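You operate a simulated robot arm through the tools that you are given. There is no shell and no other tool.

The job below is to be done with a simulated robot arm. You get a single attempt, and the scene is never put back.

TASK
Purge the fresh cartridge into the white cup till the glue runs clean.
Fine: cup on the sample slide; switch off after and draw the slide back out. Where these are worked on the way, their far stop is far enough and under half their travel is too little: sample slide.

The check looks at the end state, three seconds after you hand in, the way a careful person would. Anything else that was tipped, shoved, dropped, spilled or broken makes it a failure.

THE ROBOT
A 7-joint arm with a fingered hand, fixed in place. Base frame: the origin is on the floor under the middle of its stand, x ahead of it, y to its left, z up. Lengths are in m, angles in degrees, forces in N, time in s.
With the tool pointing down near the work surface it reaches from about 0.4 to 0.72 m from the base axis. Its first joint turns from -166.0 to 166.0 degrees. Payload 3.4 kg.
The tool frame sits at the grasp point between the pads (the TCP): z along the fingers, y along the line on which they close. The tips reach 0.025 m beyond it. The gripper opens to 0.088 m; its body begins 0.029 m behind the TCP. The gripper is a hand of 3 fingers: y runs from the thumb to the fingers, the wrist lies at [-0.013, -0.106, -0.174] in the tool frame, and closing takes about 1.5 s.
Orientation is that of the tool frame in the base frame, as a unit quaternion [x, y, z, w]. With the fingers straight down and the wrist toward the robot, the tool's x, y and z point along [0, 1, 0], [1, 0, 0] and [0, 0, -1] of the base frame.

THE INTERFACE
- The arm moves only by the tool drive_tool. Its argument "increments" is one flat list of numbers, 7 for each row, row after row: the shift along the base's x, y, z in m, then the turn, a rotation vector about the base's x, y, z in degrees, then the opening, from 0 (shut) to 1 (fully open). In form: [x, y, z, wx, wy, wz, fingers, x, y, z, wx, wy, wz, fingers, ...]. A call has 1 to 20 rows; each row shifts and turns the commanded pose from where the row before left it. A row lasts 0.2 s, in which the tool goes at most 0.05 m and 8.6 degrees; a call with a longer step from one row to the next is refused whole, and so is a gripper value outside its range. A pose out of reach is approached as far as the arm can. The call stops where the force on the tool passes 40 N (or 10 N more than at its start, if that is more) or the arm is blocked; 0.2 s more then pass. Each finger travels about 0.072 m/s and halts on what it meets, pressing with about 31 N; the grip force reading is that of the motor and also rises with nothing between the fingers. The clock runs only during rows and for 0.2 s after the last one: add rows that do not move to give the fingers time. The reply holds the time, the measured pose of the TCP, the force on the tool along the base axes, the opening and the grip force, in the units named above and with some noise, with the torque about the TCP (base axes, N m) and any sound that the robot's microphone picked up.
- Cameras (640 x 400 px; columns grow to the right, rows downward): "scene" is fixed at [0.3988, -0.6498, 1.5138]; the picture's right is [0.97, -0.24, 0.00], its down [-0.17, -0.68, -0.71] and it looks along [0.17, 0.69, -0.70] (base axes); focal length 310 px, centre (320, 200). "wrist" rides on the gripper at [0.058, -0.085, -0.099] in the tool frame; the picture's right is [-0.67, 0.35, -0.66], its down [-0.69, -0.63, 0.37] and it looks along [-0.29, 0.69, 0.66] (tool axes); focal length 261 px, centre (320, 200). There is no depth. A picture from a camera that has moved, and an enlarged one, comes with that camera's place and axes in the base frame and with its lens.
- snapshot(camera): a new picture of that camera. No time passes.
- slide_trunk(by): slides the trunk up (or, below 0, down) by that many m; the arm rides with it, the base frame stays. It gives what a move gives, with no picture.
- hand_shape(shape): the hand has 3 fingers and takes this shape, open, in about a second: jaw (thumb against the fingers, like two jaws); tri (thumb and two fingers); tip (a fingertip pinch); poke (one finger out to press); point (the index stretched); flat (the hand flat); cup (the hand cupped); fist (a fist). The gripper value then closes the fingers along that shape, each until it touches; the sizes above hold for jaw. It gives what a move gives, with no picture.
- inspect(camera, box): a new picture of the part [left, top, right, bottom] of that camera's present view, enlarged. No time passes.
- job_done(): hands the job in; it is judged then, once.

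Places have to be worked out from the pictures, the camera data and where the tool is seen. Open the gripper and draw the arm clear of the work before you hand the job in, unless the task says otherwise.

The tools are called as a command line: name --argument value ..., lists and objects as JSON in quotes. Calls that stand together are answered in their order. drive_tool: Moves the arm, as the interface text tells. Its arguments: {"type":"object","properties":{"increments":{"type":"array","items":{"type":"number"}}},"required":["increments"]} The other tools are called the same way: slide_trunk (by) moves the trunk up or down; hand_shape (shape) gives the hand a shape; snapshot (camera) takes a picture; inspect (camera, box) takes an enlarged picture of a part of a camera's view; job_done () hands the job in.

At the start:

```text
time_s: 0.0
eef_pos: [0.3214, -0.085, 1.1697]
tcp_rot: [0.708, 0.707, 0.0, 0.0]
contact_force: [0.4, -0.4, -0.2]
ft_torque: [0.0, 0.0, 0.02]
width: 0.0877
grip_force: 0.2
shape: jaw
trunk travel left (down, up): [-0.525, 0.065]
```

scene: 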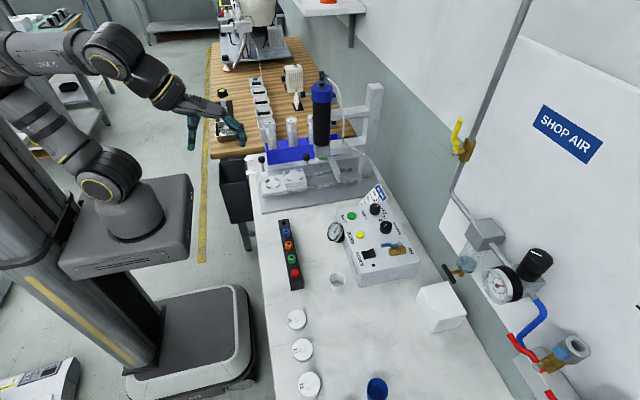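
wrist: 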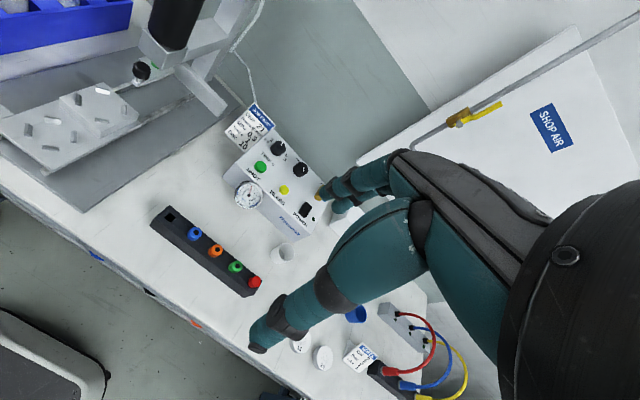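

I start by inspecting the scene in detail: the dispenser, the cup, the slide and the air supply.

inspect --camera "scene" --box '[240, 60, 400, 220]'

inspect --camera "scene" --box '[310, 170, 470, 300]'

inspect --camera "scene" --box '[420, 200, 620, 400]'

inspect --camera "scene" --box '[250, 200, 420, 400]'

inspect --camera "wrist" --box '[200, 80, 360, 260]'

inspect --camera "wrist" --box '[0, 0, 260, 210]'

```text
2.50 times, centred on (320, 140) of scene
camera zoom: at [0.3988, -0.6498, 1.5138], right [0.97, -0.24, 0.0], down [-0.17, -0.68, -0.71], along [0.17, 0.69, -0.7], focal length 775 px, centre (320, 350)
```

zoom: 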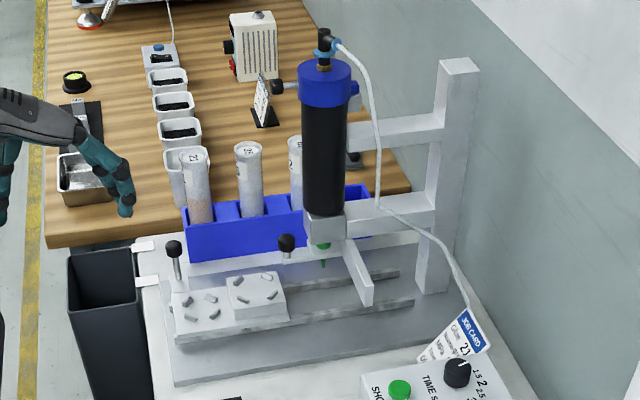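

```text
3.08 times, centred on (390, 235) of scene
camera zoom: at [0.3988, -0.6498, 1.5138], right [0.97, -0.24, 0.0], down [-0.17, -0.68, -0.71], along [0.17, 0.69, -0.7], focal length 954 px, centre (105, 92)
```

zoom: 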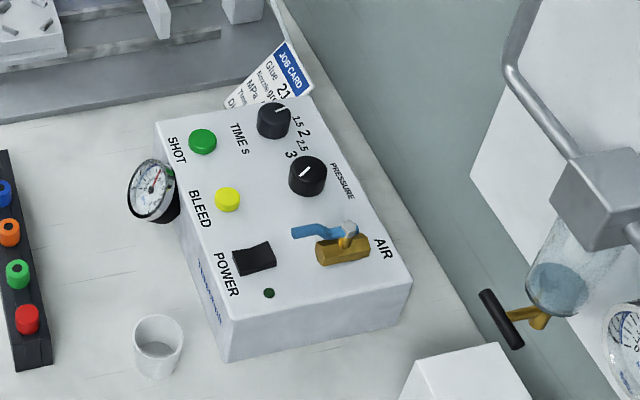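

```text
2.00 times, centred on (520, 300) of scene
camera zoom: at [0.3988, -0.6498, 1.5138], right [0.97, -0.24, 0.0], down [-0.17, -0.68, -0.71], along [0.17, 0.69, -0.7], focal length 620 px, centre (-80, 0)
```

zoom: 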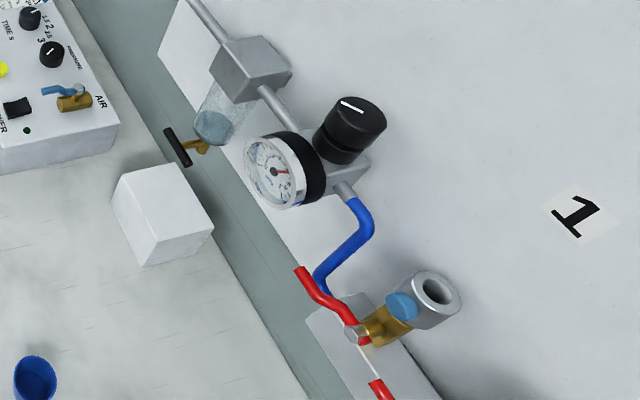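

```text
2.00 times, centred on (335, 300) of scene
camera zoom: at [0.3988, -0.6498, 1.5138], right [0.97, -0.24, 0.0], down [-0.17, -0.68, -0.71], along [0.17, 0.69, -0.7], focal length 620 px, centre (290, 0)
```

zoom: 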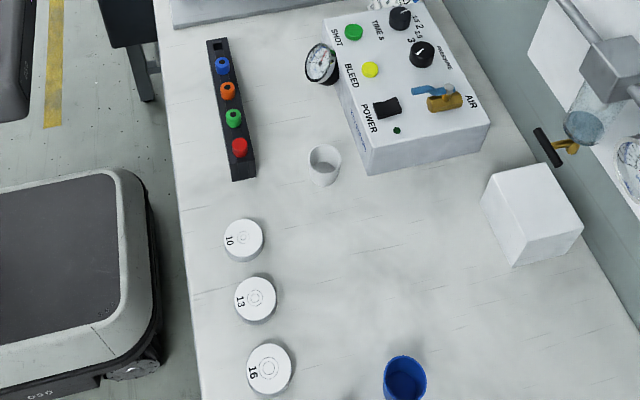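

```text
2.22 times, centred on (280, 170) of wrist
camera zoom: at [0.2364, -0.0286, 1.2688], right [0.35, -0.67, 0.66], down [-0.63, -0.69, -0.37], along [0.69, -0.29, -0.66], focal length 579 px, centre (409, 267)
```

zoom: 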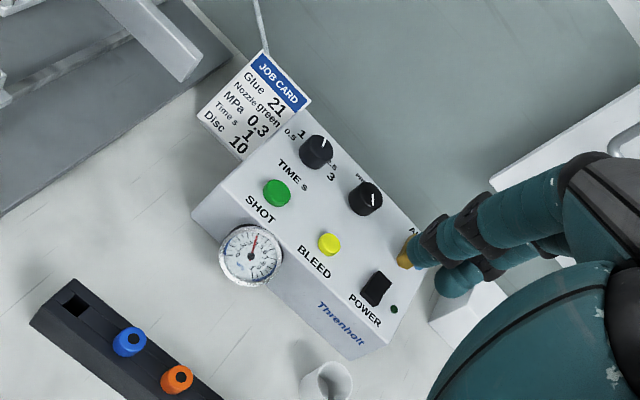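

```text
1.90 times, centred on (130, 105) of wrist
camera zoom: at [0.2364, -0.0286, 1.2688], right [0.35, -0.67, 0.66], down [-0.63, -0.69, -0.37], along [0.69, -0.29, -0.66], focal length 496 px, centre (682, 381)
```

zoom: 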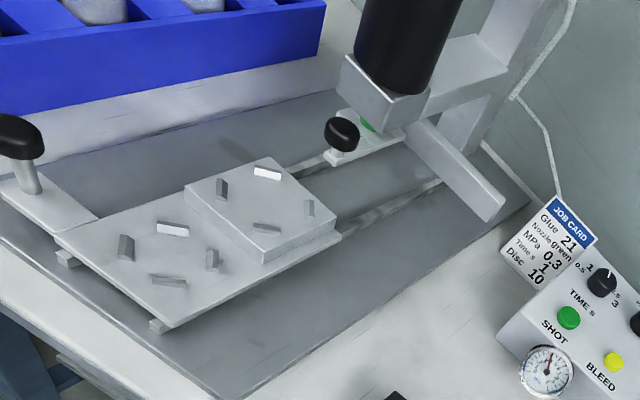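

The white cup triangulates to about (0.548, -0.236, 0.757), and the slide's knob to about (0.408, 0.276, 0.83). I zoom further on the nozzle area, the slide, the box and the air fittings.

inspect --camera "scene" --box '[295, 130, 355, 180]'

inspect --camera "wrist" --box '[110, 20, 220, 110]'

inspect --camera "scene" --box '[250, 140, 320, 200]'

inspect --camera "scene" --box '[300, 60, 380, 140]'

inspect --camera "scene" --box '[320, 180, 420, 290]'

inspect --camera "scene" --box '[430, 100, 600, 220]'

```text
8.00 times, centred on (325, 155) of scene
camera zoom: at [0.3988, -0.6498, 1.5138], right [0.97, -0.24, 0.0], down [-0.17, -0.68, -0.71], along [0.17, 0.69, -0.7], focal length 2479 px, centre (280, 560)
```

zoom: 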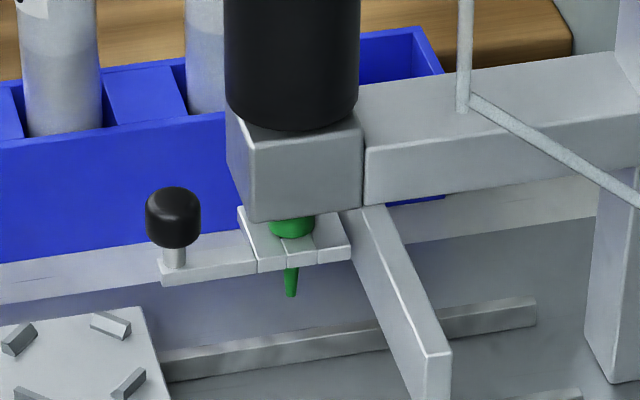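

```text
4.44 times, centred on (165, 65) of wrist
camera zoom: at [0.2364, -0.0286, 1.2688], right [0.35, -0.67, 0.66], down [-0.63, -0.69, -0.37], along [0.69, -0.29, -0.66], focal length 1158 px, centre (1009, 800)
```

zoom: 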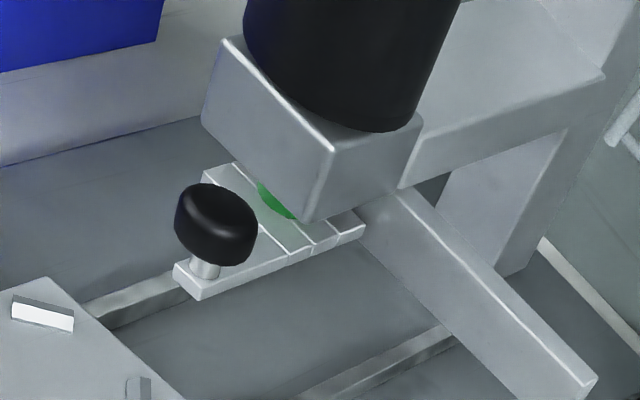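

```text
6.67 times, centred on (285, 170) of scene
camera zoom: at [0.3988, -0.6498, 1.5138], right [0.97, -0.24, 0.0], down [-0.17, -0.68, -0.71], along [0.17, 0.69, -0.7], focal length 2066 px, centre (553, 400)
```

zoom: 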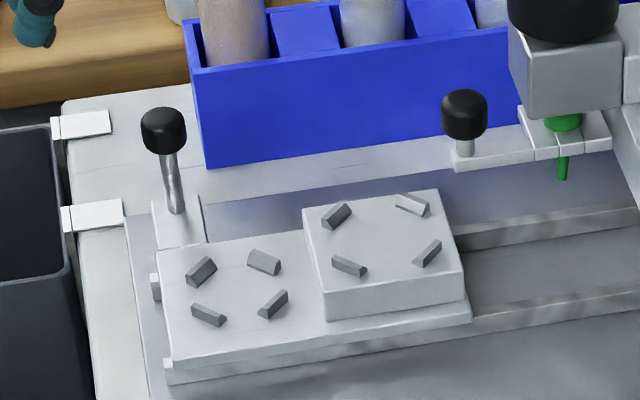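

```text
5.00 times, centred on (340, 100) of scene
camera zoom: at [0.3988, -0.6498, 1.5138], right [0.97, -0.24, 0.0], down [-0.17, -0.68, -0.71], along [0.17, 0.69, -0.7], focal length 1549 px, centre (220, 700)
```

zoom: 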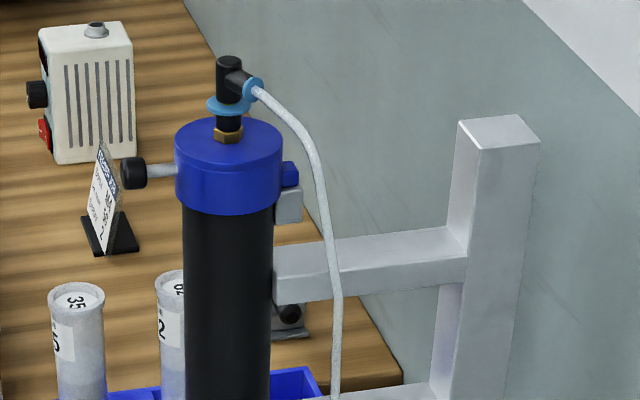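

```text
3.64 times, centred on (370, 235) of scene
camera zoom: at [0.3988, -0.6498, 1.5138], right [0.97, -0.24, 0.0], down [-0.17, -0.68, -0.71], along [0.17, 0.69, -0.7], focal length 1127 px, centre (138, 73)
```

zoom: 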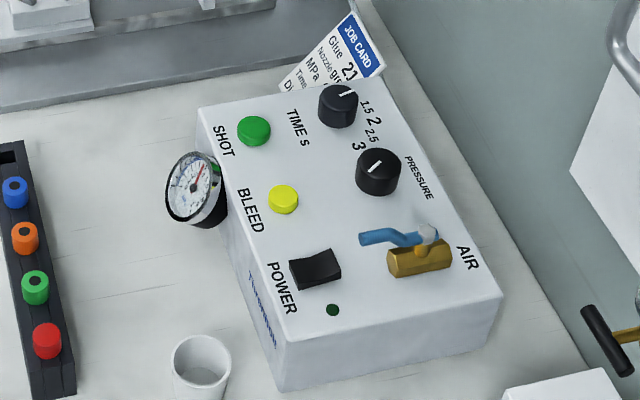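

```text
3.33 times, centred on (515, 160) of scene
camera zoom: at [0.3988, -0.6498, 1.5138], right [0.97, -0.24, 0.0], down [-0.17, -0.68, -0.71], along [0.17, 0.69, -0.7], focal length 1033 px, centre (-330, 333)
```

zoom: 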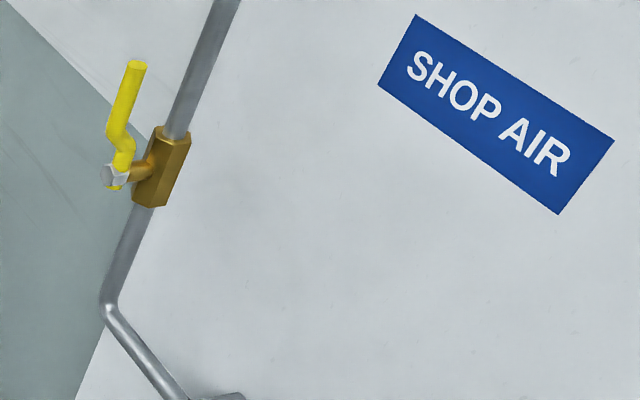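

The boxes' buttons come out near x=0.644 (SHOT y=-0.057, BLEED y=-0.132, POWER y=-0.203, z≈0.82). Next I read the gauges and the valve lever positions.

inspect --camera "scene" --box '[322, 216, 350, 246]'

inspect --camera "scene" --box '[475, 255, 535, 315]'

inspect --camera "scene" --box '[350, 225, 425, 275]'

inspect --camera "scene" --box '[355, 180, 410, 235]'

inspect --camera "wrist" --box '[225, 100, 325, 260]'

inspect --camera "scene" --box '[160, 80, 250, 160]'

```text
13.33 times, centred on (336, 231) of scene
camera zoom: at [0.3988, -0.6498, 1.5138], right [0.97, -0.24, 0.0], down [-0.17, -0.68, -0.71], along [0.17, 0.69, -0.7], focal length 4132 px, centre (107, -213)
```

zoom: 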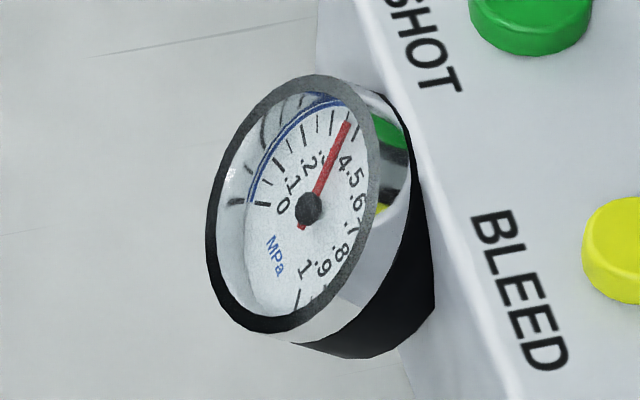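

```text
6.67 times, centred on (505, 285) of scene
camera zoom: at [0.3988, -0.6498, 1.5138], right [0.97, -0.24, 0.0], down [-0.17, -0.68, -0.71], along [0.17, 0.69, -0.7], focal length 2066 px, centre (-913, -367)
```

zoom: 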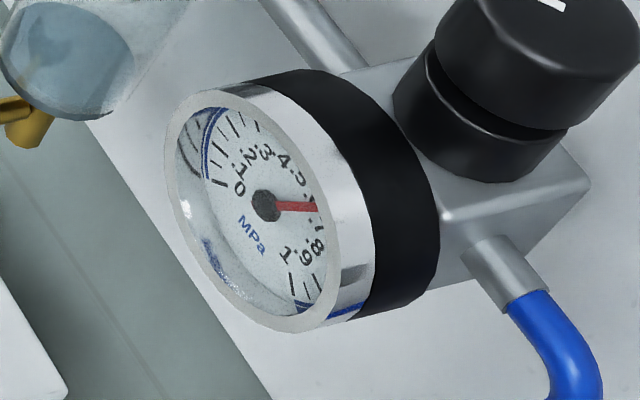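

```text
8.00 times, centred on (388, 250) of scene
camera zoom: at [0.3988, -0.6498, 1.5138], right [0.97, -0.24, 0.0], down [-0.17, -0.68, -0.71], along [0.17, 0.69, -0.7], focal length 2479 px, centre (-220, -200)
```

zoom: 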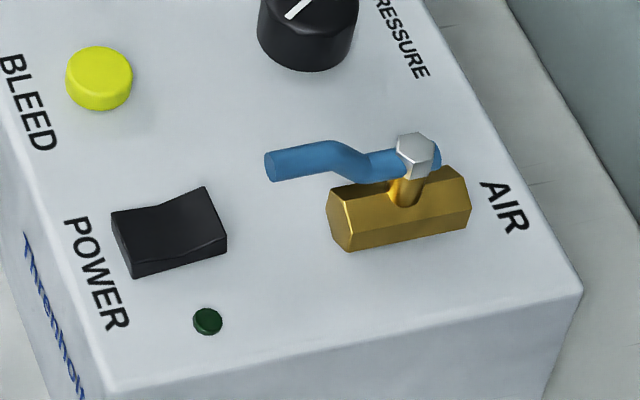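

```text
7.27 times, centred on (382, 208) of scene
camera zoom: at [0.3988, -0.6498, 1.5138], right [0.97, -0.24, 0.0], down [-0.17, -0.68, -0.71], along [0.17, 0.69, -0.7], focal length 2254 px, centre (-134, 146)
```

zoom: 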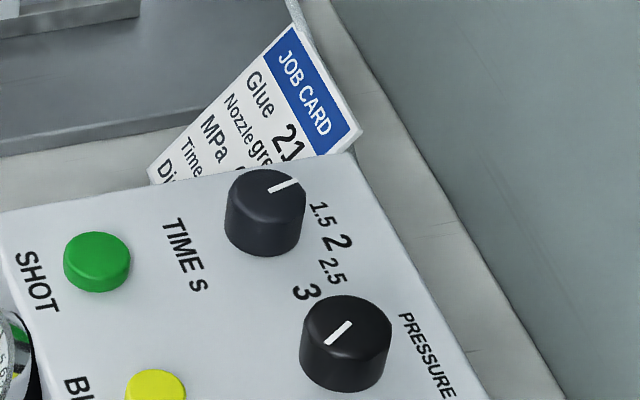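

```text
2.50 times, centred on (275, 180) of wrist
camera zoom: at [0.2364, -0.0286, 1.2688], right [0.35, -0.67, 0.66], down [-0.63, -0.69, -0.37], along [0.69, -0.29, -0.66], focal length 652 px, centre (432, 250)
```

zoom: 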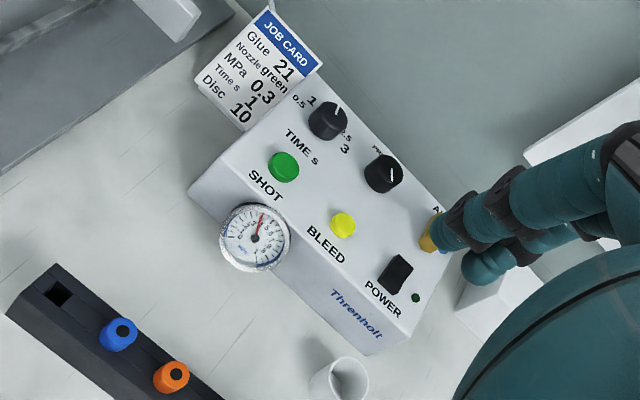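

```text
5.00 times, centred on (205, 120) of scene
camera zoom: at [0.3988, -0.6498, 1.5138], right [0.97, -0.24, 0.0], down [-0.17, -0.68, -0.71], along [0.17, 0.69, -0.7], focal length 1549 px, centre (895, 600)
```

zoom: 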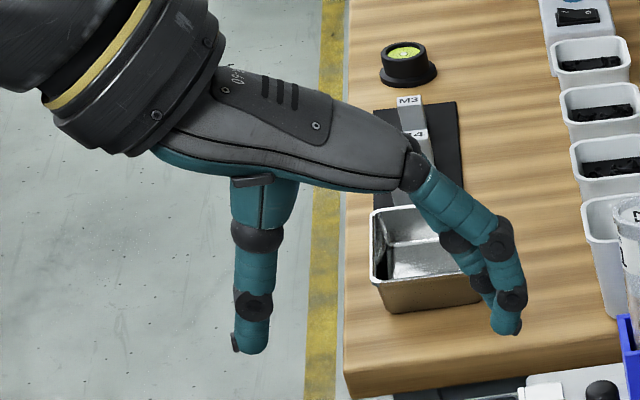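

The readings so far: the box gauge is at about 0.3 MPa, the AIR lever is in line with its body (open), and the power LED is dark. I'll lower the trunk part way, then look again from closer.

slide_trunk --by -0.15

snapshot --camera "scene"

snapshot --camera "wrist"

```text
time_s: 1.8
eef_pos: [0.3238, -0.0873, 1.0137]
tcp_rot: [0.708, 0.706, -0.005, -0.008]
contact_force: [0.8, -0.7, 0.6]
ft_torque: [-0.02, 0.0, 0.0]
width: 0.088
grip_force: 0.0
shape: jaw
trunk travel left (down, up): [-0.375, 0.215]
```

```text
taken
```

scene: 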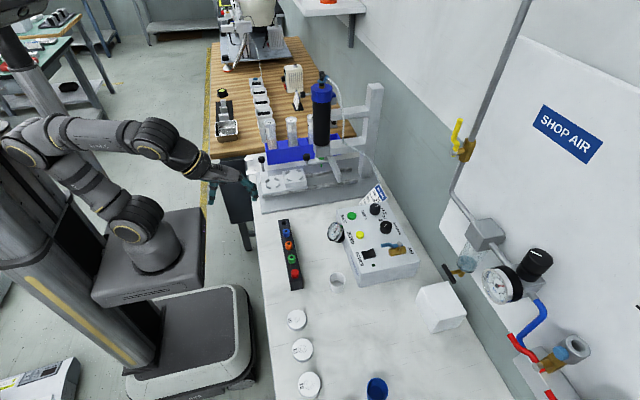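

```text
taken
camera wrist: at [0.2405, -0.0299, 1.1148], right [0.36, -0.67, 0.65], down [-0.64, -0.68, -0.36], along [0.68, -0.28, -0.67], focal length 261 px, centre (320, 200)
```

wrist: 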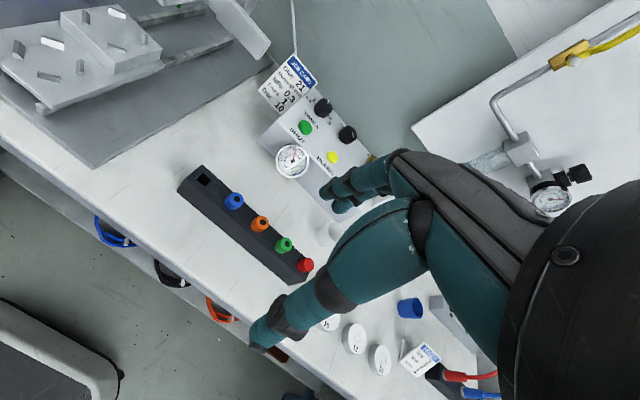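

The trunk lowered cleanly with everything clear. I lower it another 0.12 m.

slide_trunk --by -0.12

snapshot --camera "scene"

```text
time_s: 3.2
eef_pos: [0.3246, -0.086, 0.8944]
tcp_rot: [0.707, 0.707, -0.005, -0.008]
contact_force: [0.0, 0.7, -0.4]
ft_torque: [-0.01, 0.02, -0.02]
width: 0.0876
grip_force: 0.0
shape: jaw
trunk travel left (down, up): [-0.255, 0.335]
```

```text
taken
```

scene: 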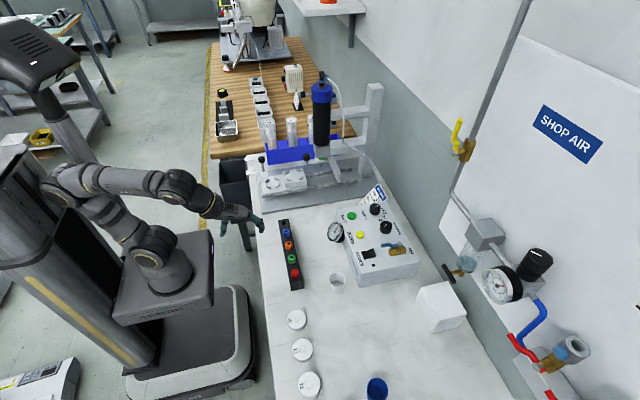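

Now I move the hand up and to the left, to view the slide and nozzle closely with the wrist camera.

drive_tool --increments '[0.005, 0.035, 0.02, 0, 0, 0, 1, 0.005, 0.035, 0.02, 0, 0, 0, 1, 0.005, 0.035, 0.02, 0, 0, 0, 1, 0.005, 0.035, 0.02, 0, 0, 0, 1, 0.005, 0.035, 0.01, 0, 0, 0, 1, 0.005, 0.035, 0, 0, 0, 0, 1, 0.005, 0.035, 0, 0, 0, 0, 1, 0, 0, 0, 0, 0, 0, 1]'

snapshot --camera "wrist"

snapshot --camera "scene"

```text
time_s: 5.0
eef_pos: [0.3548, 0.1624, 0.9896]
tcp_rot: [0.708, 0.706, 0.0, 0.0]
contact_force: [-0.1, 0.3, 0.6]
ft_torque: [0.01, 0.0, 0.03]
width: 0.0875
grip_force: 0.0
shape: jaw
trunk travel left (down, up): [-0.255, 0.335]
```

```text
taken
camera wrist: at [0.2688, 0.219, 1.0883], right [0.35, -0.67, 0.66], down [-0.63, -0.68, -0.37], along [0.69, -0.29, -0.66], focal length 261 px, centre (320, 200)
```

wrist: 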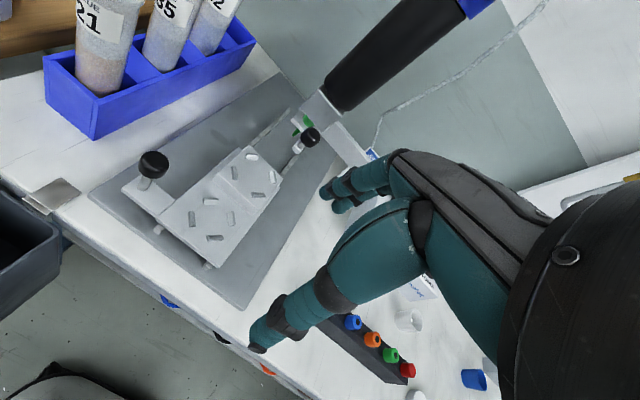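

```text
taken
```

scene: 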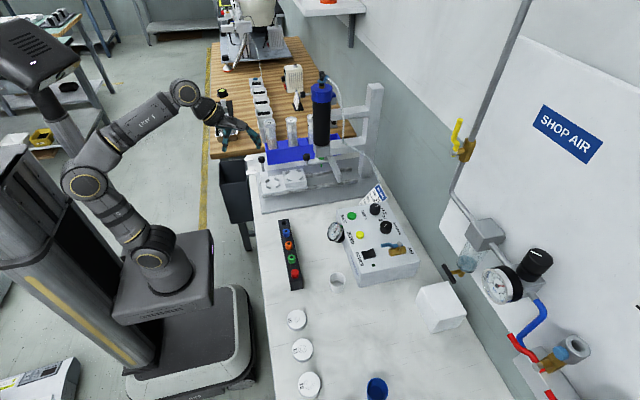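

The rack shows labelled cartridges, so I zoom in on them, on the black tube and on the slide.

inspect --camera "wrist" --box '[40, 0, 280, 140]'

inspect --camera "wrist" --box '[100, 90, 340, 280]'

inspect --camera "wrist" --box '[260, 60, 380, 170]'

inspect --camera "scene" --box '[250, 105, 350, 175]'

```text
2.67 times, centred on (160, 70) of wrist
camera zoom: at [0.2688, 0.219, 1.0883], right [0.35, -0.67, 0.66], down [-0.63, -0.68, -0.37], along [0.69, -0.29, -0.66], focal length 695 px, centre (747, 547)
```

zoom: 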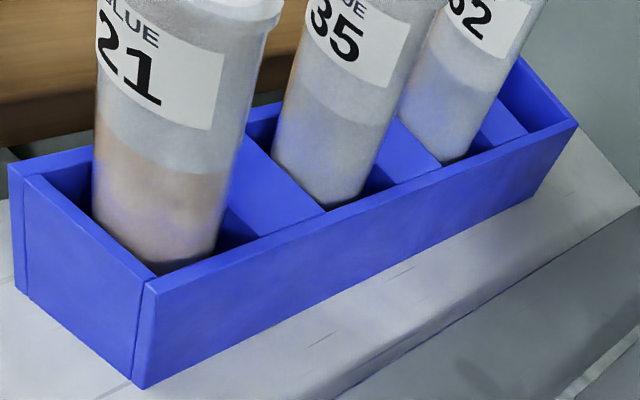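

```text
2.11 times, centred on (220, 185) of wrist
camera zoom: at [0.2688, 0.219, 1.0883], right [0.35, -0.67, 0.66], down [-0.63, -0.68, -0.37], along [0.69, -0.29, -0.66], focal length 549 px, centre (530, 232)
```

zoom: 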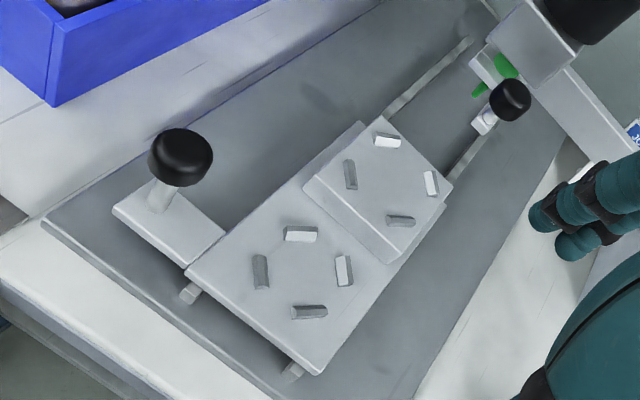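

```text
3.64 times, centred on (320, 115) of wrist
camera zoom: at [0.2688, 0.219, 1.0883], right [0.35, -0.67, 0.66], down [-0.63, -0.68, -0.37], along [0.69, -0.29, -0.66], focal length 948 px, centre (320, 509)
```

zoom: 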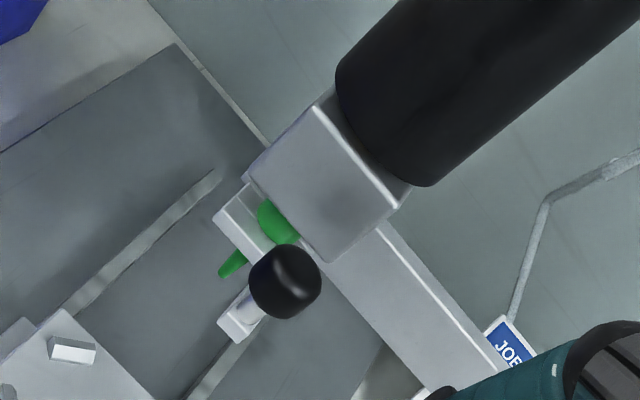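

```text
5.71 times, centred on (300, 140) of scene
camera zoom: at [0.3988, -0.6498, 1.5138], right [0.97, -0.24, 0.0], down [-0.17, -0.68, -0.71], along [0.17, 0.69, -0.7], focal length 1771 px, centre (434, 543)
```

zoom: 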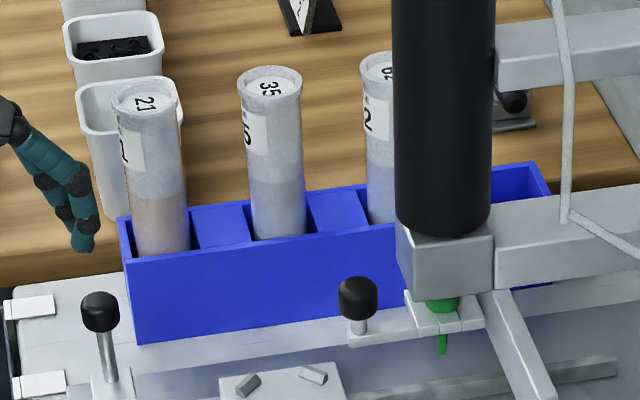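

From two views the low station of the slide sits at about (0.435, 0.198, z 0.774), the nozzle tip at (0.6125, 0.196, 0.821) and the handle knob at (0.4095, 0.2776, 0.829). I move above the white cup, turning the hand +90° so it closes along y, then look at the cup.

drive_tool --increments '[0.016, -0.036, -0.004, 0, 0, 8.18, 1, 0.016, -0.036, -0.004, 0, 0, 8.18, 1, 0.016, -0.036, -0.004, 0, 0, 8.18, 1, 0.016, -0.036, -0.004, 0, 0, 8.18, 1, 0.016, -0.036, -0.004, 0, 0, 8.18, 1, 0.016, -0.036, -0.004, 0, 0, 8.18, 1, 0.016, -0.036, -0.004, 0, 0, 8.18, 1, 0.016, -0.036, -0.004, 0, 0, 8.18, 1, 0.016, -0.036, -0.004, 0, 0, 8.18, 1, 0.016, -0.036, -0.004, 0, 0, 8.18, 1, 0.016, -0.036, -0.004, 0, 0, 8.2, 1, 0, 0, 0, 0, 0, 0, 1]'

snapshot --camera "wrist"

snapshot --camera "scene"

```text
time_s: 7.7
eef_pos: [0.4809, -0.1365, 0.9407]
tcp_rot: [0.174, 0.985, -0.003, 0.0]
contact_force: [0.0, 0.0, -0.7]
ft_torque: [0.01, 0.01, -0.03]
width: 0.0879
grip_force: 0.1
shape: jaw
out of reach, approached as far as the arm can: row 9, 10, 11
trunk travel left (down, up): [-0.255, 0.335]
```

```text
taken
camera wrist: at [0.3978, -0.1958, 1.0401], right [0.75, 0.1, 0.65], down [0.43, -0.83, -0.36], along [0.5, 0.55, -0.66], focal length 261 px, centre (320, 200)
```

wrist: 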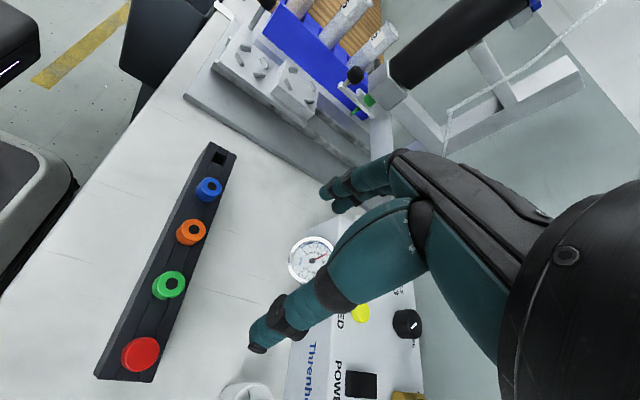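

```text
taken
```

scene: 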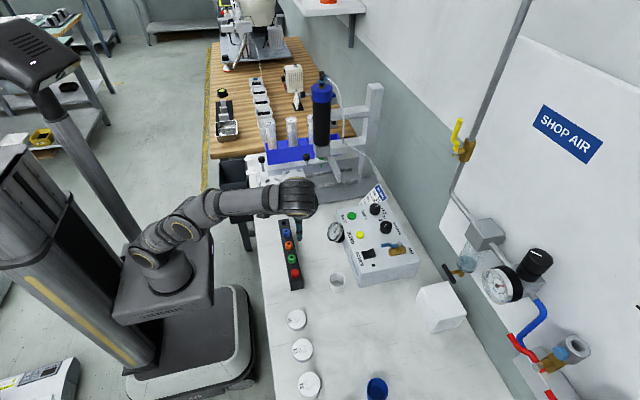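

The +90° yaw runs out of reach on this side, and the hand stopped at yaw about 70° at (0.481, -0.137). I check where the command stands and start turning back, since the opposite yaw should suit this side.

drive_tool --increments '[0, 0, 0, 0, 0, -8, 1, 0, 0, 0, 0, 0, -8, 1]'

```text
time_s: 8.2
eef_pos: [0.4833, -0.1346, 0.9417]
tcp_rot: [0.31, 0.951, -0.002, -0.001]
contact_force: [0.1, -0.3, 0.1]
ft_torque: [-0.01, -0.02, 0.03]
width: 0.0875
grip_force: 0.1
shape: jaw
trunk travel left (down, up): [-0.255, 0.335]
```

The command resumes from the measured pose. I now turn to about yaw -85° while moving over the cup.

drive_tool --increments '[0.0038, -0.006, -0.0007, 0, 0, -8.2, 1, 0.0038, -0.006, -0.0007, 0, 0, -8.2, 1, 0.0038, -0.006, -0.0007, 0, 0, -8.2, 1, 0.0038, -0.006, -0.0007, 0, 0, -8.2, 1, 0.0038, -0.006, -0.0007, 0, 0, -8.2, 1, 0.0038, -0.006, -0.0007, 0, 0, -8.2, 1, 0.0038, -0.006, -0.0007, 0, 0, -8.2, 1, 0.0038, -0.006, -0.0007, 0, 0, -8.2, 1, 0.0038, -0.006, -0.0007, 0, 0, -8.2, 1, 0.0038, -0.006, -0.0007, 0, 0, -8.2, 1, 0.0038, -0.006, -0.0007, 0, 0, -8.2, 1, 0.0038, -0.006, -0.0007, 0, 0, -8.2, 1, 0.0038, -0.006, -0.0007, 0, 0, -8.2, 1, 0.0038, -0.006, -0.0007, 0, 0, -8.2, 1, 0.0038, -0.006, -0.0007, 0, 0, -8.2, 1, 0.0038, -0.006, -0.0007, 0, 0, -8.2, 1, 0.0038, -0.006, -0.0007, 0, 0, -8.2, 1, 0, 0, 0, 0, 0, 0, 1]'

snapshot --camera "wrist"

snapshot --camera "scene"

```text
time_s: 12.1
eef_pos: [0.5419, -0.2347, 0.924]
tcp_rot: [0.999, 0.038, 0.001, -0.002]
contact_force: [0.4, 0.6, -0.1]
ft_torque: [0.01, -0.02, -0.01]
width: 0.0878
grip_force: 0.0
shape: jaw
out of reach, approached as far as the arm can: row 17
trunk travel left (down, up): [-0.255, 0.335]
```

```text
taken
camera wrist: at [0.5924, -0.1464, 1.0229], right [-0.64, -0.4, 0.65], down [-0.73, 0.58, -0.36], along [-0.23, -0.71, -0.66], focal length 261 px, centre (320, 200)
```

wrist: 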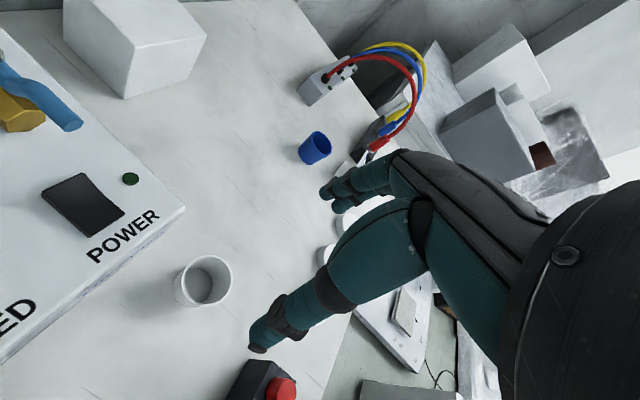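

```text
taken
```

scene: 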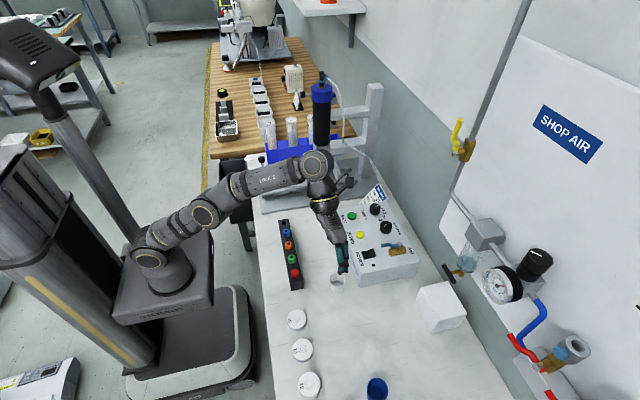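

The hand is at yaw -86° above the cup area. I zoom the wrist view to locate the cup precisely.

inspect --camera "wrist" --box '[150, 220, 290, 330]'

inspect --camera "scene" --box '[310, 230, 380, 300]'

```text
3.64 times, centred on (220, 275) of wrist
camera zoom: at [0.5924, -0.1464, 1.0229], right [-0.64, -0.4, 0.65], down [-0.73, 0.58, -0.36], along [-0.23, -0.71, -0.66], focal length 948 px, centre (684, -73)
```

zoom: 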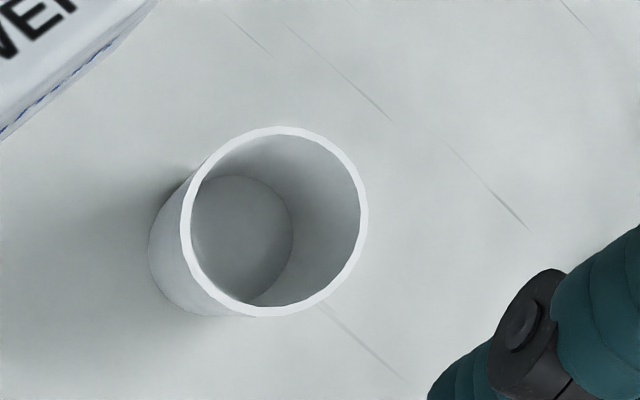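

```text
5.71 times, centred on (345, 265) of scene
camera zoom: at [0.3988, -0.6498, 1.5138], right [0.97, -0.24, 0.0], down [-0.17, -0.68, -0.71], along [0.17, 0.69, -0.7], focal length 1771 px, centre (177, -171)
```

zoom: 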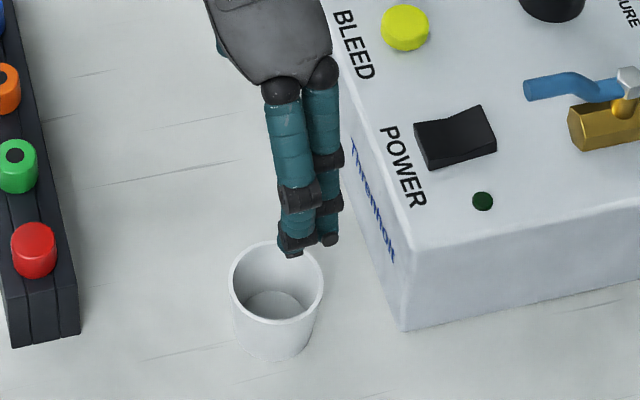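

The cup sits at about (0.550, -0.231), with its rim near z 0.777 and the table near 0.737, so it is about 4 cm tall. I centre the TCP over it, ease the yaw to about -75°, go down halfway and check.

drive_tool --increments '[0.004, 0.002, -0.02, 0, 0, 5.3, 0.85, 0.004, 0.0017, -0.02, 0, 0, 5.3, 0.85, 0, 0, -0.02, 0, 0, 0, 0.85, 0, 0, -0.01, 0, 0, 0, 0.85, 0, 0, 0, 0, 0, 0, 0.85]'

snapshot --camera "wrist"

inspect --camera "scene" --box '[300, 220, 390, 310]'

```text
time_s: 13.2
eef_pos: [0.5465, -0.2312, 0.8553]
tcp_rot: [0.991, 0.131, 0.0, -0.002]
contact_force: [0.0, -0.3, -0.5]
ft_torque: [-0.02, 0.01, 0.02]
width: 0.0751
grip_force: 0.1
shape: jaw
trunk travel left (down, up): [-0.255, 0.335]
```

```text
taken
camera wrist: at [0.5803, -0.1345, 0.9534], right [-0.56, -0.51, 0.65], down [-0.83, 0.43, -0.36], along [-0.09, -0.74, -0.66], focal length 261 px, centre (320, 200)
```

wrist: 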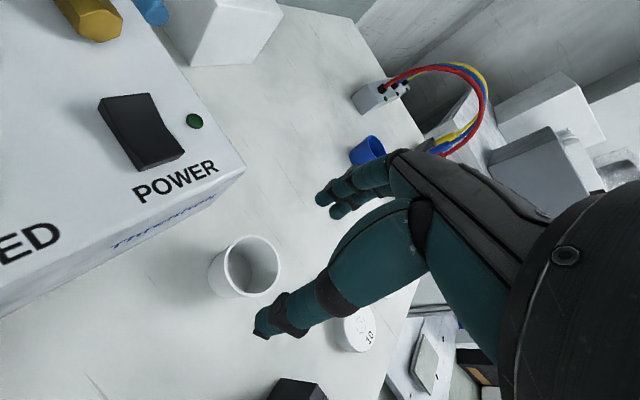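

```text
4.44 times, centred on (345, 265) of scene
camera zoom: at [0.3988, -0.6498, 1.5138], right [0.97, -0.24, 0.0], down [-0.17, -0.68, -0.71], along [0.17, 0.69, -0.7], focal length 1377 px, centre (209, -89)
```

zoom: 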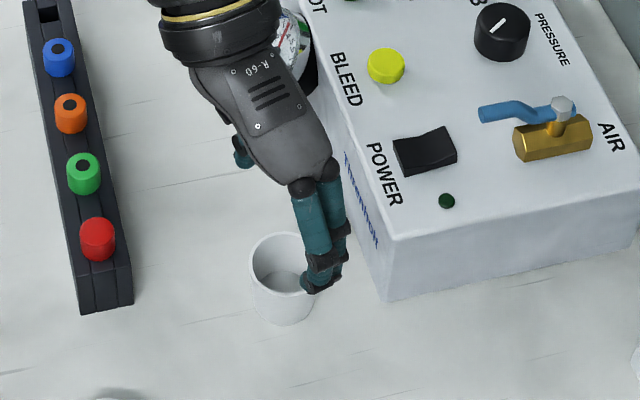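

The view puts the cup's axis near (0.553, -0.228), so I refine with a zoom before going down.

inspect --camera "wrist" --box '[190, 210, 350, 350]'

```text
2.86 times, centred on (270, 280) of wrist
camera zoom: at [0.5803, -0.1345, 0.9534], right [-0.56, -0.51, 0.65], down [-0.83, 0.43, -0.36], along [-0.09, -0.74, -0.66], focal length 745 px, centre (463, -29)
```

zoom: 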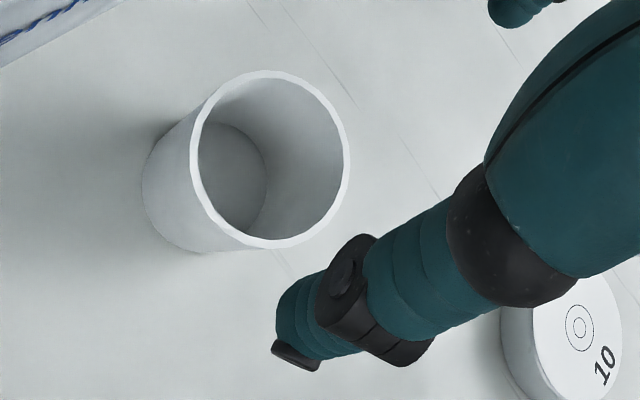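

The rim centre is at (0.551, -0.229, 0.779). I shift by (+4.5, +2) mm and descend around the cup, then check before closing.

drive_tool --increments '[0.0045, 0.002, -0.02, 0, 0, 0, 0.85, 0, 0, -0.025, 0, 0, 0, 0.85, 0, 0, -0.02, 0, 0, 0, 0.85, 0, 0, -0.015, 0, 0, 0, 0.85, 0, 0, 0, 0, 0, 0, 0.85]'

inspect --camera "wrist" --box '[190, 170, 390, 350]'

inspect --camera "scene" --box '[310, 230, 380, 300]'

```text
time_s: 14.4
eef_pos: [0.5512, -0.2313, 0.7752]
tcp_rot: [0.991, 0.13, -0.001, -0.003]
contact_force: [-0.1, 0.6, 0.0]
ft_torque: [-0.02, 0.0, -0.02]
width: 0.0752
grip_force: 0.1
shape: jaw
trunk travel left (down, up): [-0.255, 0.335]
```

```text
2.22 times, centred on (290, 260) of wrist
camera zoom: at [0.5854, -0.1351, 0.8736], right [-0.56, -0.51, 0.65], down [-0.83, 0.43, -0.36], along [-0.09, -0.74, -0.66], focal length 579 px, centre (387, 67)
```

zoom: 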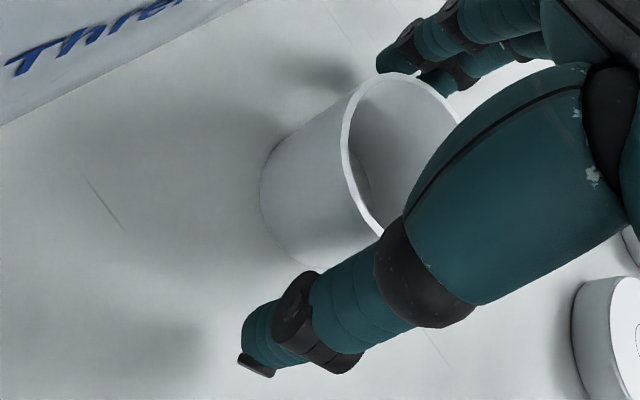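

```text
5.71 times, centred on (345, 265) of scene
camera zoom: at [0.3988, -0.6498, 1.5138], right [0.97, -0.24, 0.0], down [-0.17, -0.68, -0.71], along [0.17, 0.69, -0.7], focal length 1771 px, centre (177, -171)
```

zoom: 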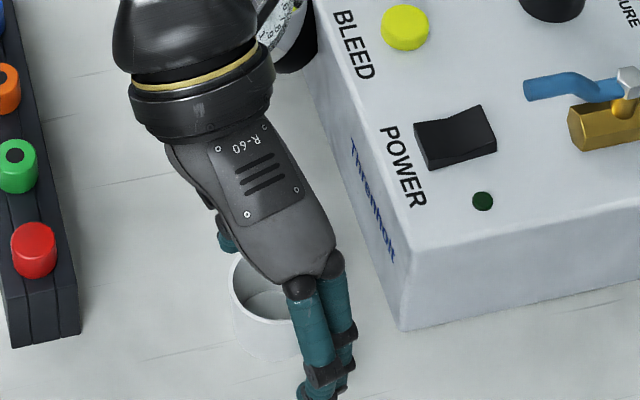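

The cup stands between thumb and fingers, and the fingertips are about 1 cm above the table. I drop 5 mm more and close the hand.

drive_tool --increments '[0, 0.001, -0.005, 0, 0, 0, 0.85, 0, 0, 0, 0, 0, 0, 0.6, 0, 0, 0, 0, 0, 0, 0.5, 0, 0, 0, 0, 0, 0, 0.4, 0, 0, 0, 0, 0, 0, 0.3, 0, 0, 0, 0, 0, 0, 0.2, 0, 0, 0, 0, 0, 0, 0.2, 0, 0, 0, 0, 0, 0, 0.2]'

inspect --camera "wrist" --box '[190, 170, 390, 350]'

inspect --camera "scene" --box '[310, 230, 380, 300]'

```text
time_s: 16.2
eef_pos: [0.5508, -0.2296, 0.7696]
tcp_rot: [0.991, 0.131, 0.0, -0.002]
contact_force: [0.3, -0.8, 0.0]
ft_torque: [-0.01, -0.02, -0.01]
width: 0.031
grip_force: 31.1
shape: jaw
trunk travel left (down, up): [-0.255, 0.335]
```

```text
2.22 times, centred on (290, 260) of wrist
camera zoom: at [0.5857, -0.1334, 0.8691], right [-0.56, -0.51, 0.65], down [-0.83, 0.43, -0.36], along [-0.09, -0.74, -0.66], focal length 579 px, centre (387, 67)
```

zoom: 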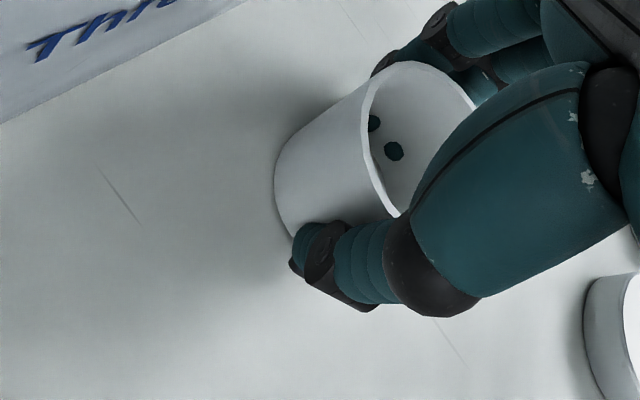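

```text
5.71 times, centred on (345, 265) of scene
camera zoom: at [0.3988, -0.6498, 1.5138], right [0.97, -0.24, 0.0], down [-0.17, -0.68, -0.71], along [0.17, 0.69, -0.7], focal length 1771 px, centre (177, -171)
```

zoom: 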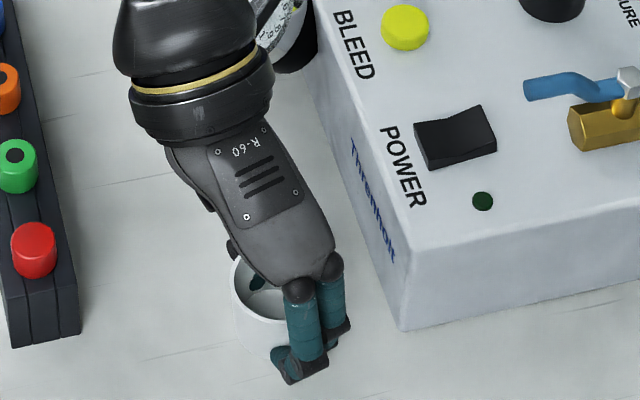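

The hand grips the cup (width 31 mm, 31 N). I lift it a little and check that it comes along upright.

drive_tool --increments '[0, 0, 0.015, 0, 0, 0, 0.2, 0, 0, 0.025, 0, 0, 0, 0.2, 0, 0, 0.03, 0, 0, 0, 0.2, 0, 0, 0, 0, 0, 0, 0.2]'

inspect --camera "wrist" --box '[190, 170, 390, 350]'

inspect --camera "scene" --box '[290, 200, 390, 300]'

```text
time_s: 17.2
eef_pos: [0.5527, -0.2291, 0.8418]
tcp_rot: [0.991, 0.132, -0.001, -0.002]
contact_force: [-0.1, 0.5, -0.6]
ft_torque: [0.0, 0.03, -0.04]
width: 0.0309
grip_force: 31.4
shape: jaw
trunk travel left (down, up): [-0.255, 0.335]
```

```text
2.22 times, centred on (290, 260) of wrist
camera zoom: at [0.5865, -0.1334, 0.9408], right [-0.56, -0.51, 0.65], down [-0.83, 0.43, -0.36], along [-0.09, -0.74, -0.66], focal length 579 px, centre (387, 67)
```

zoom: 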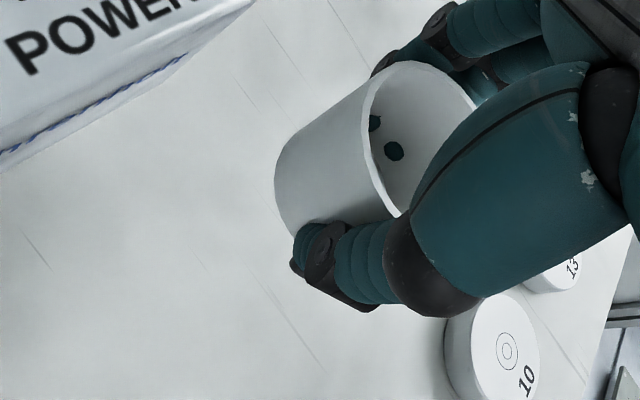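

```text
4.00 times, centred on (340, 250) of scene
camera zoom: at [0.3988, -0.6498, 1.5138], right [0.97, -0.24, 0.0], down [-0.17, -0.68, -0.71], along [0.17, 0.69, -0.7], focal length 1240 px, centre (240, 0)
```

zoom: 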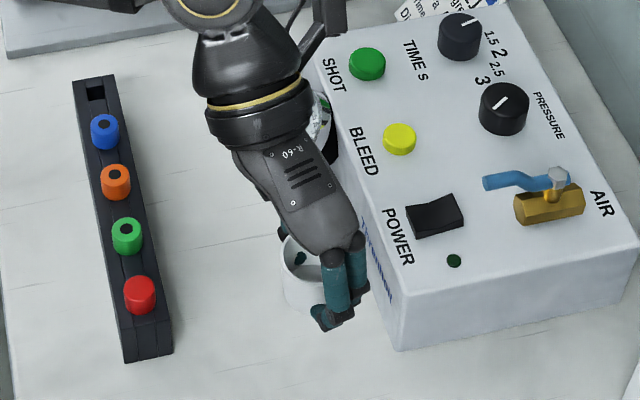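

The cup is held firmly and upright. I carry it up and over to above the slide's low station, turning the hand to yaw +80° on the way.

drive_tool --increments '[-0.0103, 0.018, 0.0125, 0, 0, 7.5, 0.2, -0.0103, 0.018, 0.0125, 0, 0, 7.5, 0.2, -0.0103, 0.018, 0.0125, 0, 0, 7.5, 0.2, -0.0103, 0.018, 0.0125, 0, 0, 7.5, 0.2, -0.0103, 0.018, 0.0125, 0, 0, 7.5, 0.2, -0.0103, 0.018, 0.0125, 0, 0, 7.5, 0.2, -0.0103, 0.018, 0.0125, 0, 0, 7.5, 0.2, -0.0103, 0.018, 0.0125, 0, 0, 7.5, 0.2, -0.0103, 0.018, 0.0125, 0, 0, 7.5, 0.2, -0.0103, 0.018, 0.0125, 0, 0, 7.5, 0.2, 0, 0, 0, 0, 0, 0, 0.2]'

snapshot --camera "wrist"

snapshot --camera "scene"

```text
time_s: 19.6
eef_pos: [0.4525, -0.049, 0.9636]
tcp_rot: [0.706, 0.708, -0.001, 0.0]
contact_force: [-0.3, -0.4, 0.4]
ft_torque: [0.0, -0.02, 0.0]
width: 0.0308
grip_force: 31.2
shape: jaw
trunk travel left (down, up): [-0.255, 0.335]
```

```text
taken
camera wrist: at [0.367, 0.0084, 1.0628], right [0.35, -0.67, 0.65], down [-0.63, -0.69, -0.36], along [0.69, -0.28, -0.66], focal length 261 px, centre (320, 200)
```

wrist: 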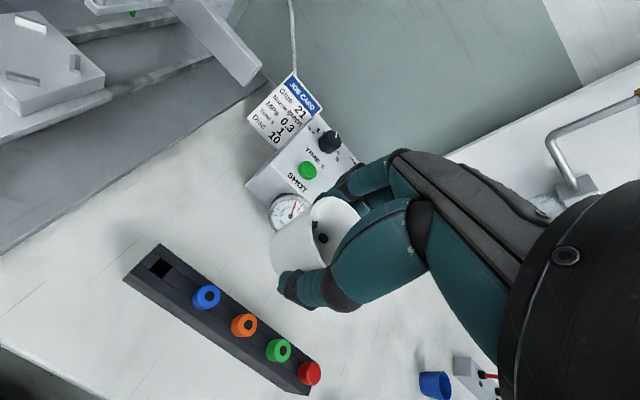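

```text
taken
```

scene: 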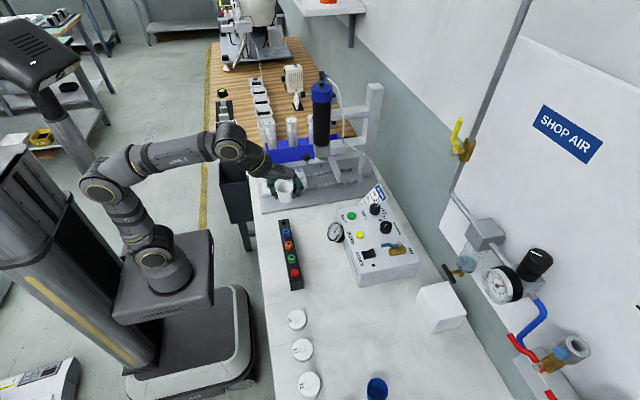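

The cup is still held, yaw 0. I continue to above the station at yaw about +80°.

drive_tool --increments '[-0.0018, 0.0245, -0.001, 0, 0, 8, 0.2, -0.0018, 0.0245, -0.001, 0, 0, 8, 0.2, -0.0018, 0.0245, -0.001, 0, 0, 8, 0.2, -0.0018, 0.0245, -0.001, 0, 0, 8, 0.2, -0.0018, 0.0245, -0.001, 0, 0, 8, 0.2, -0.0018, 0.0245, -0.001, 0, 0, 8, 0.2, -0.0018, 0.0245, -0.001, 0, 0, 8, 0.2, -0.0018, 0.0245, -0.001, 0, 0, 8, 0.2, -0.0018, 0.0245, -0.001, 0, 0, 8, 0.2, -0.0018, 0.0245, -0.001, 0, 0, 8, 0.2, 0, 0, 0, 0, 0, 0, 0.2]'

snapshot --camera "wrist"

snapshot --camera "scene"

```text
time_s: 22.1
eef_pos: [0.433, 0.1967, 0.9555]
tcp_rot: [0.085, 0.996, -0.002, -0.001]
contact_force: [0.2, -0.1, -0.4]
ft_torque: [0.04, -0.02, 0.0]
width: 0.0307
grip_force: 30.9
shape: jaw
trunk travel left (down, up): [-0.255, 0.335]
```

```text
taken
camera wrist: at [0.3611, 0.1222, 1.0546], right [0.72, 0.23, 0.65], down [0.57, -0.74, -0.36], along [0.4, 0.63, -0.66], focal length 261 px, centre (320, 200)
```

wrist: 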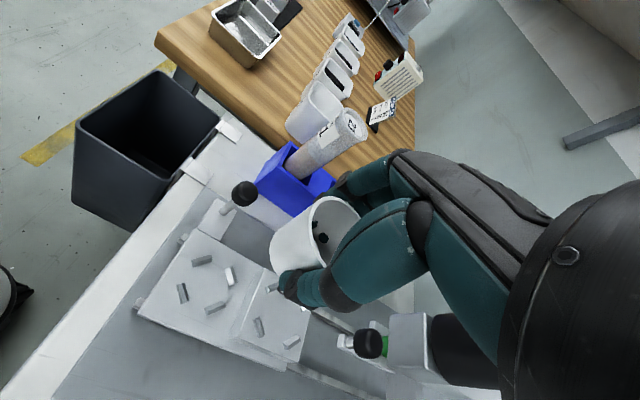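

```text
taken
```

scene: 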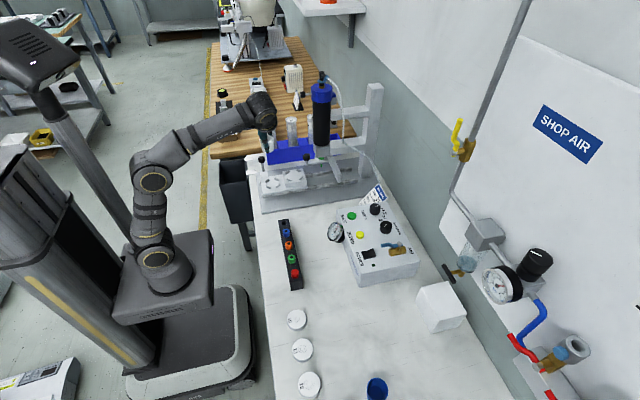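

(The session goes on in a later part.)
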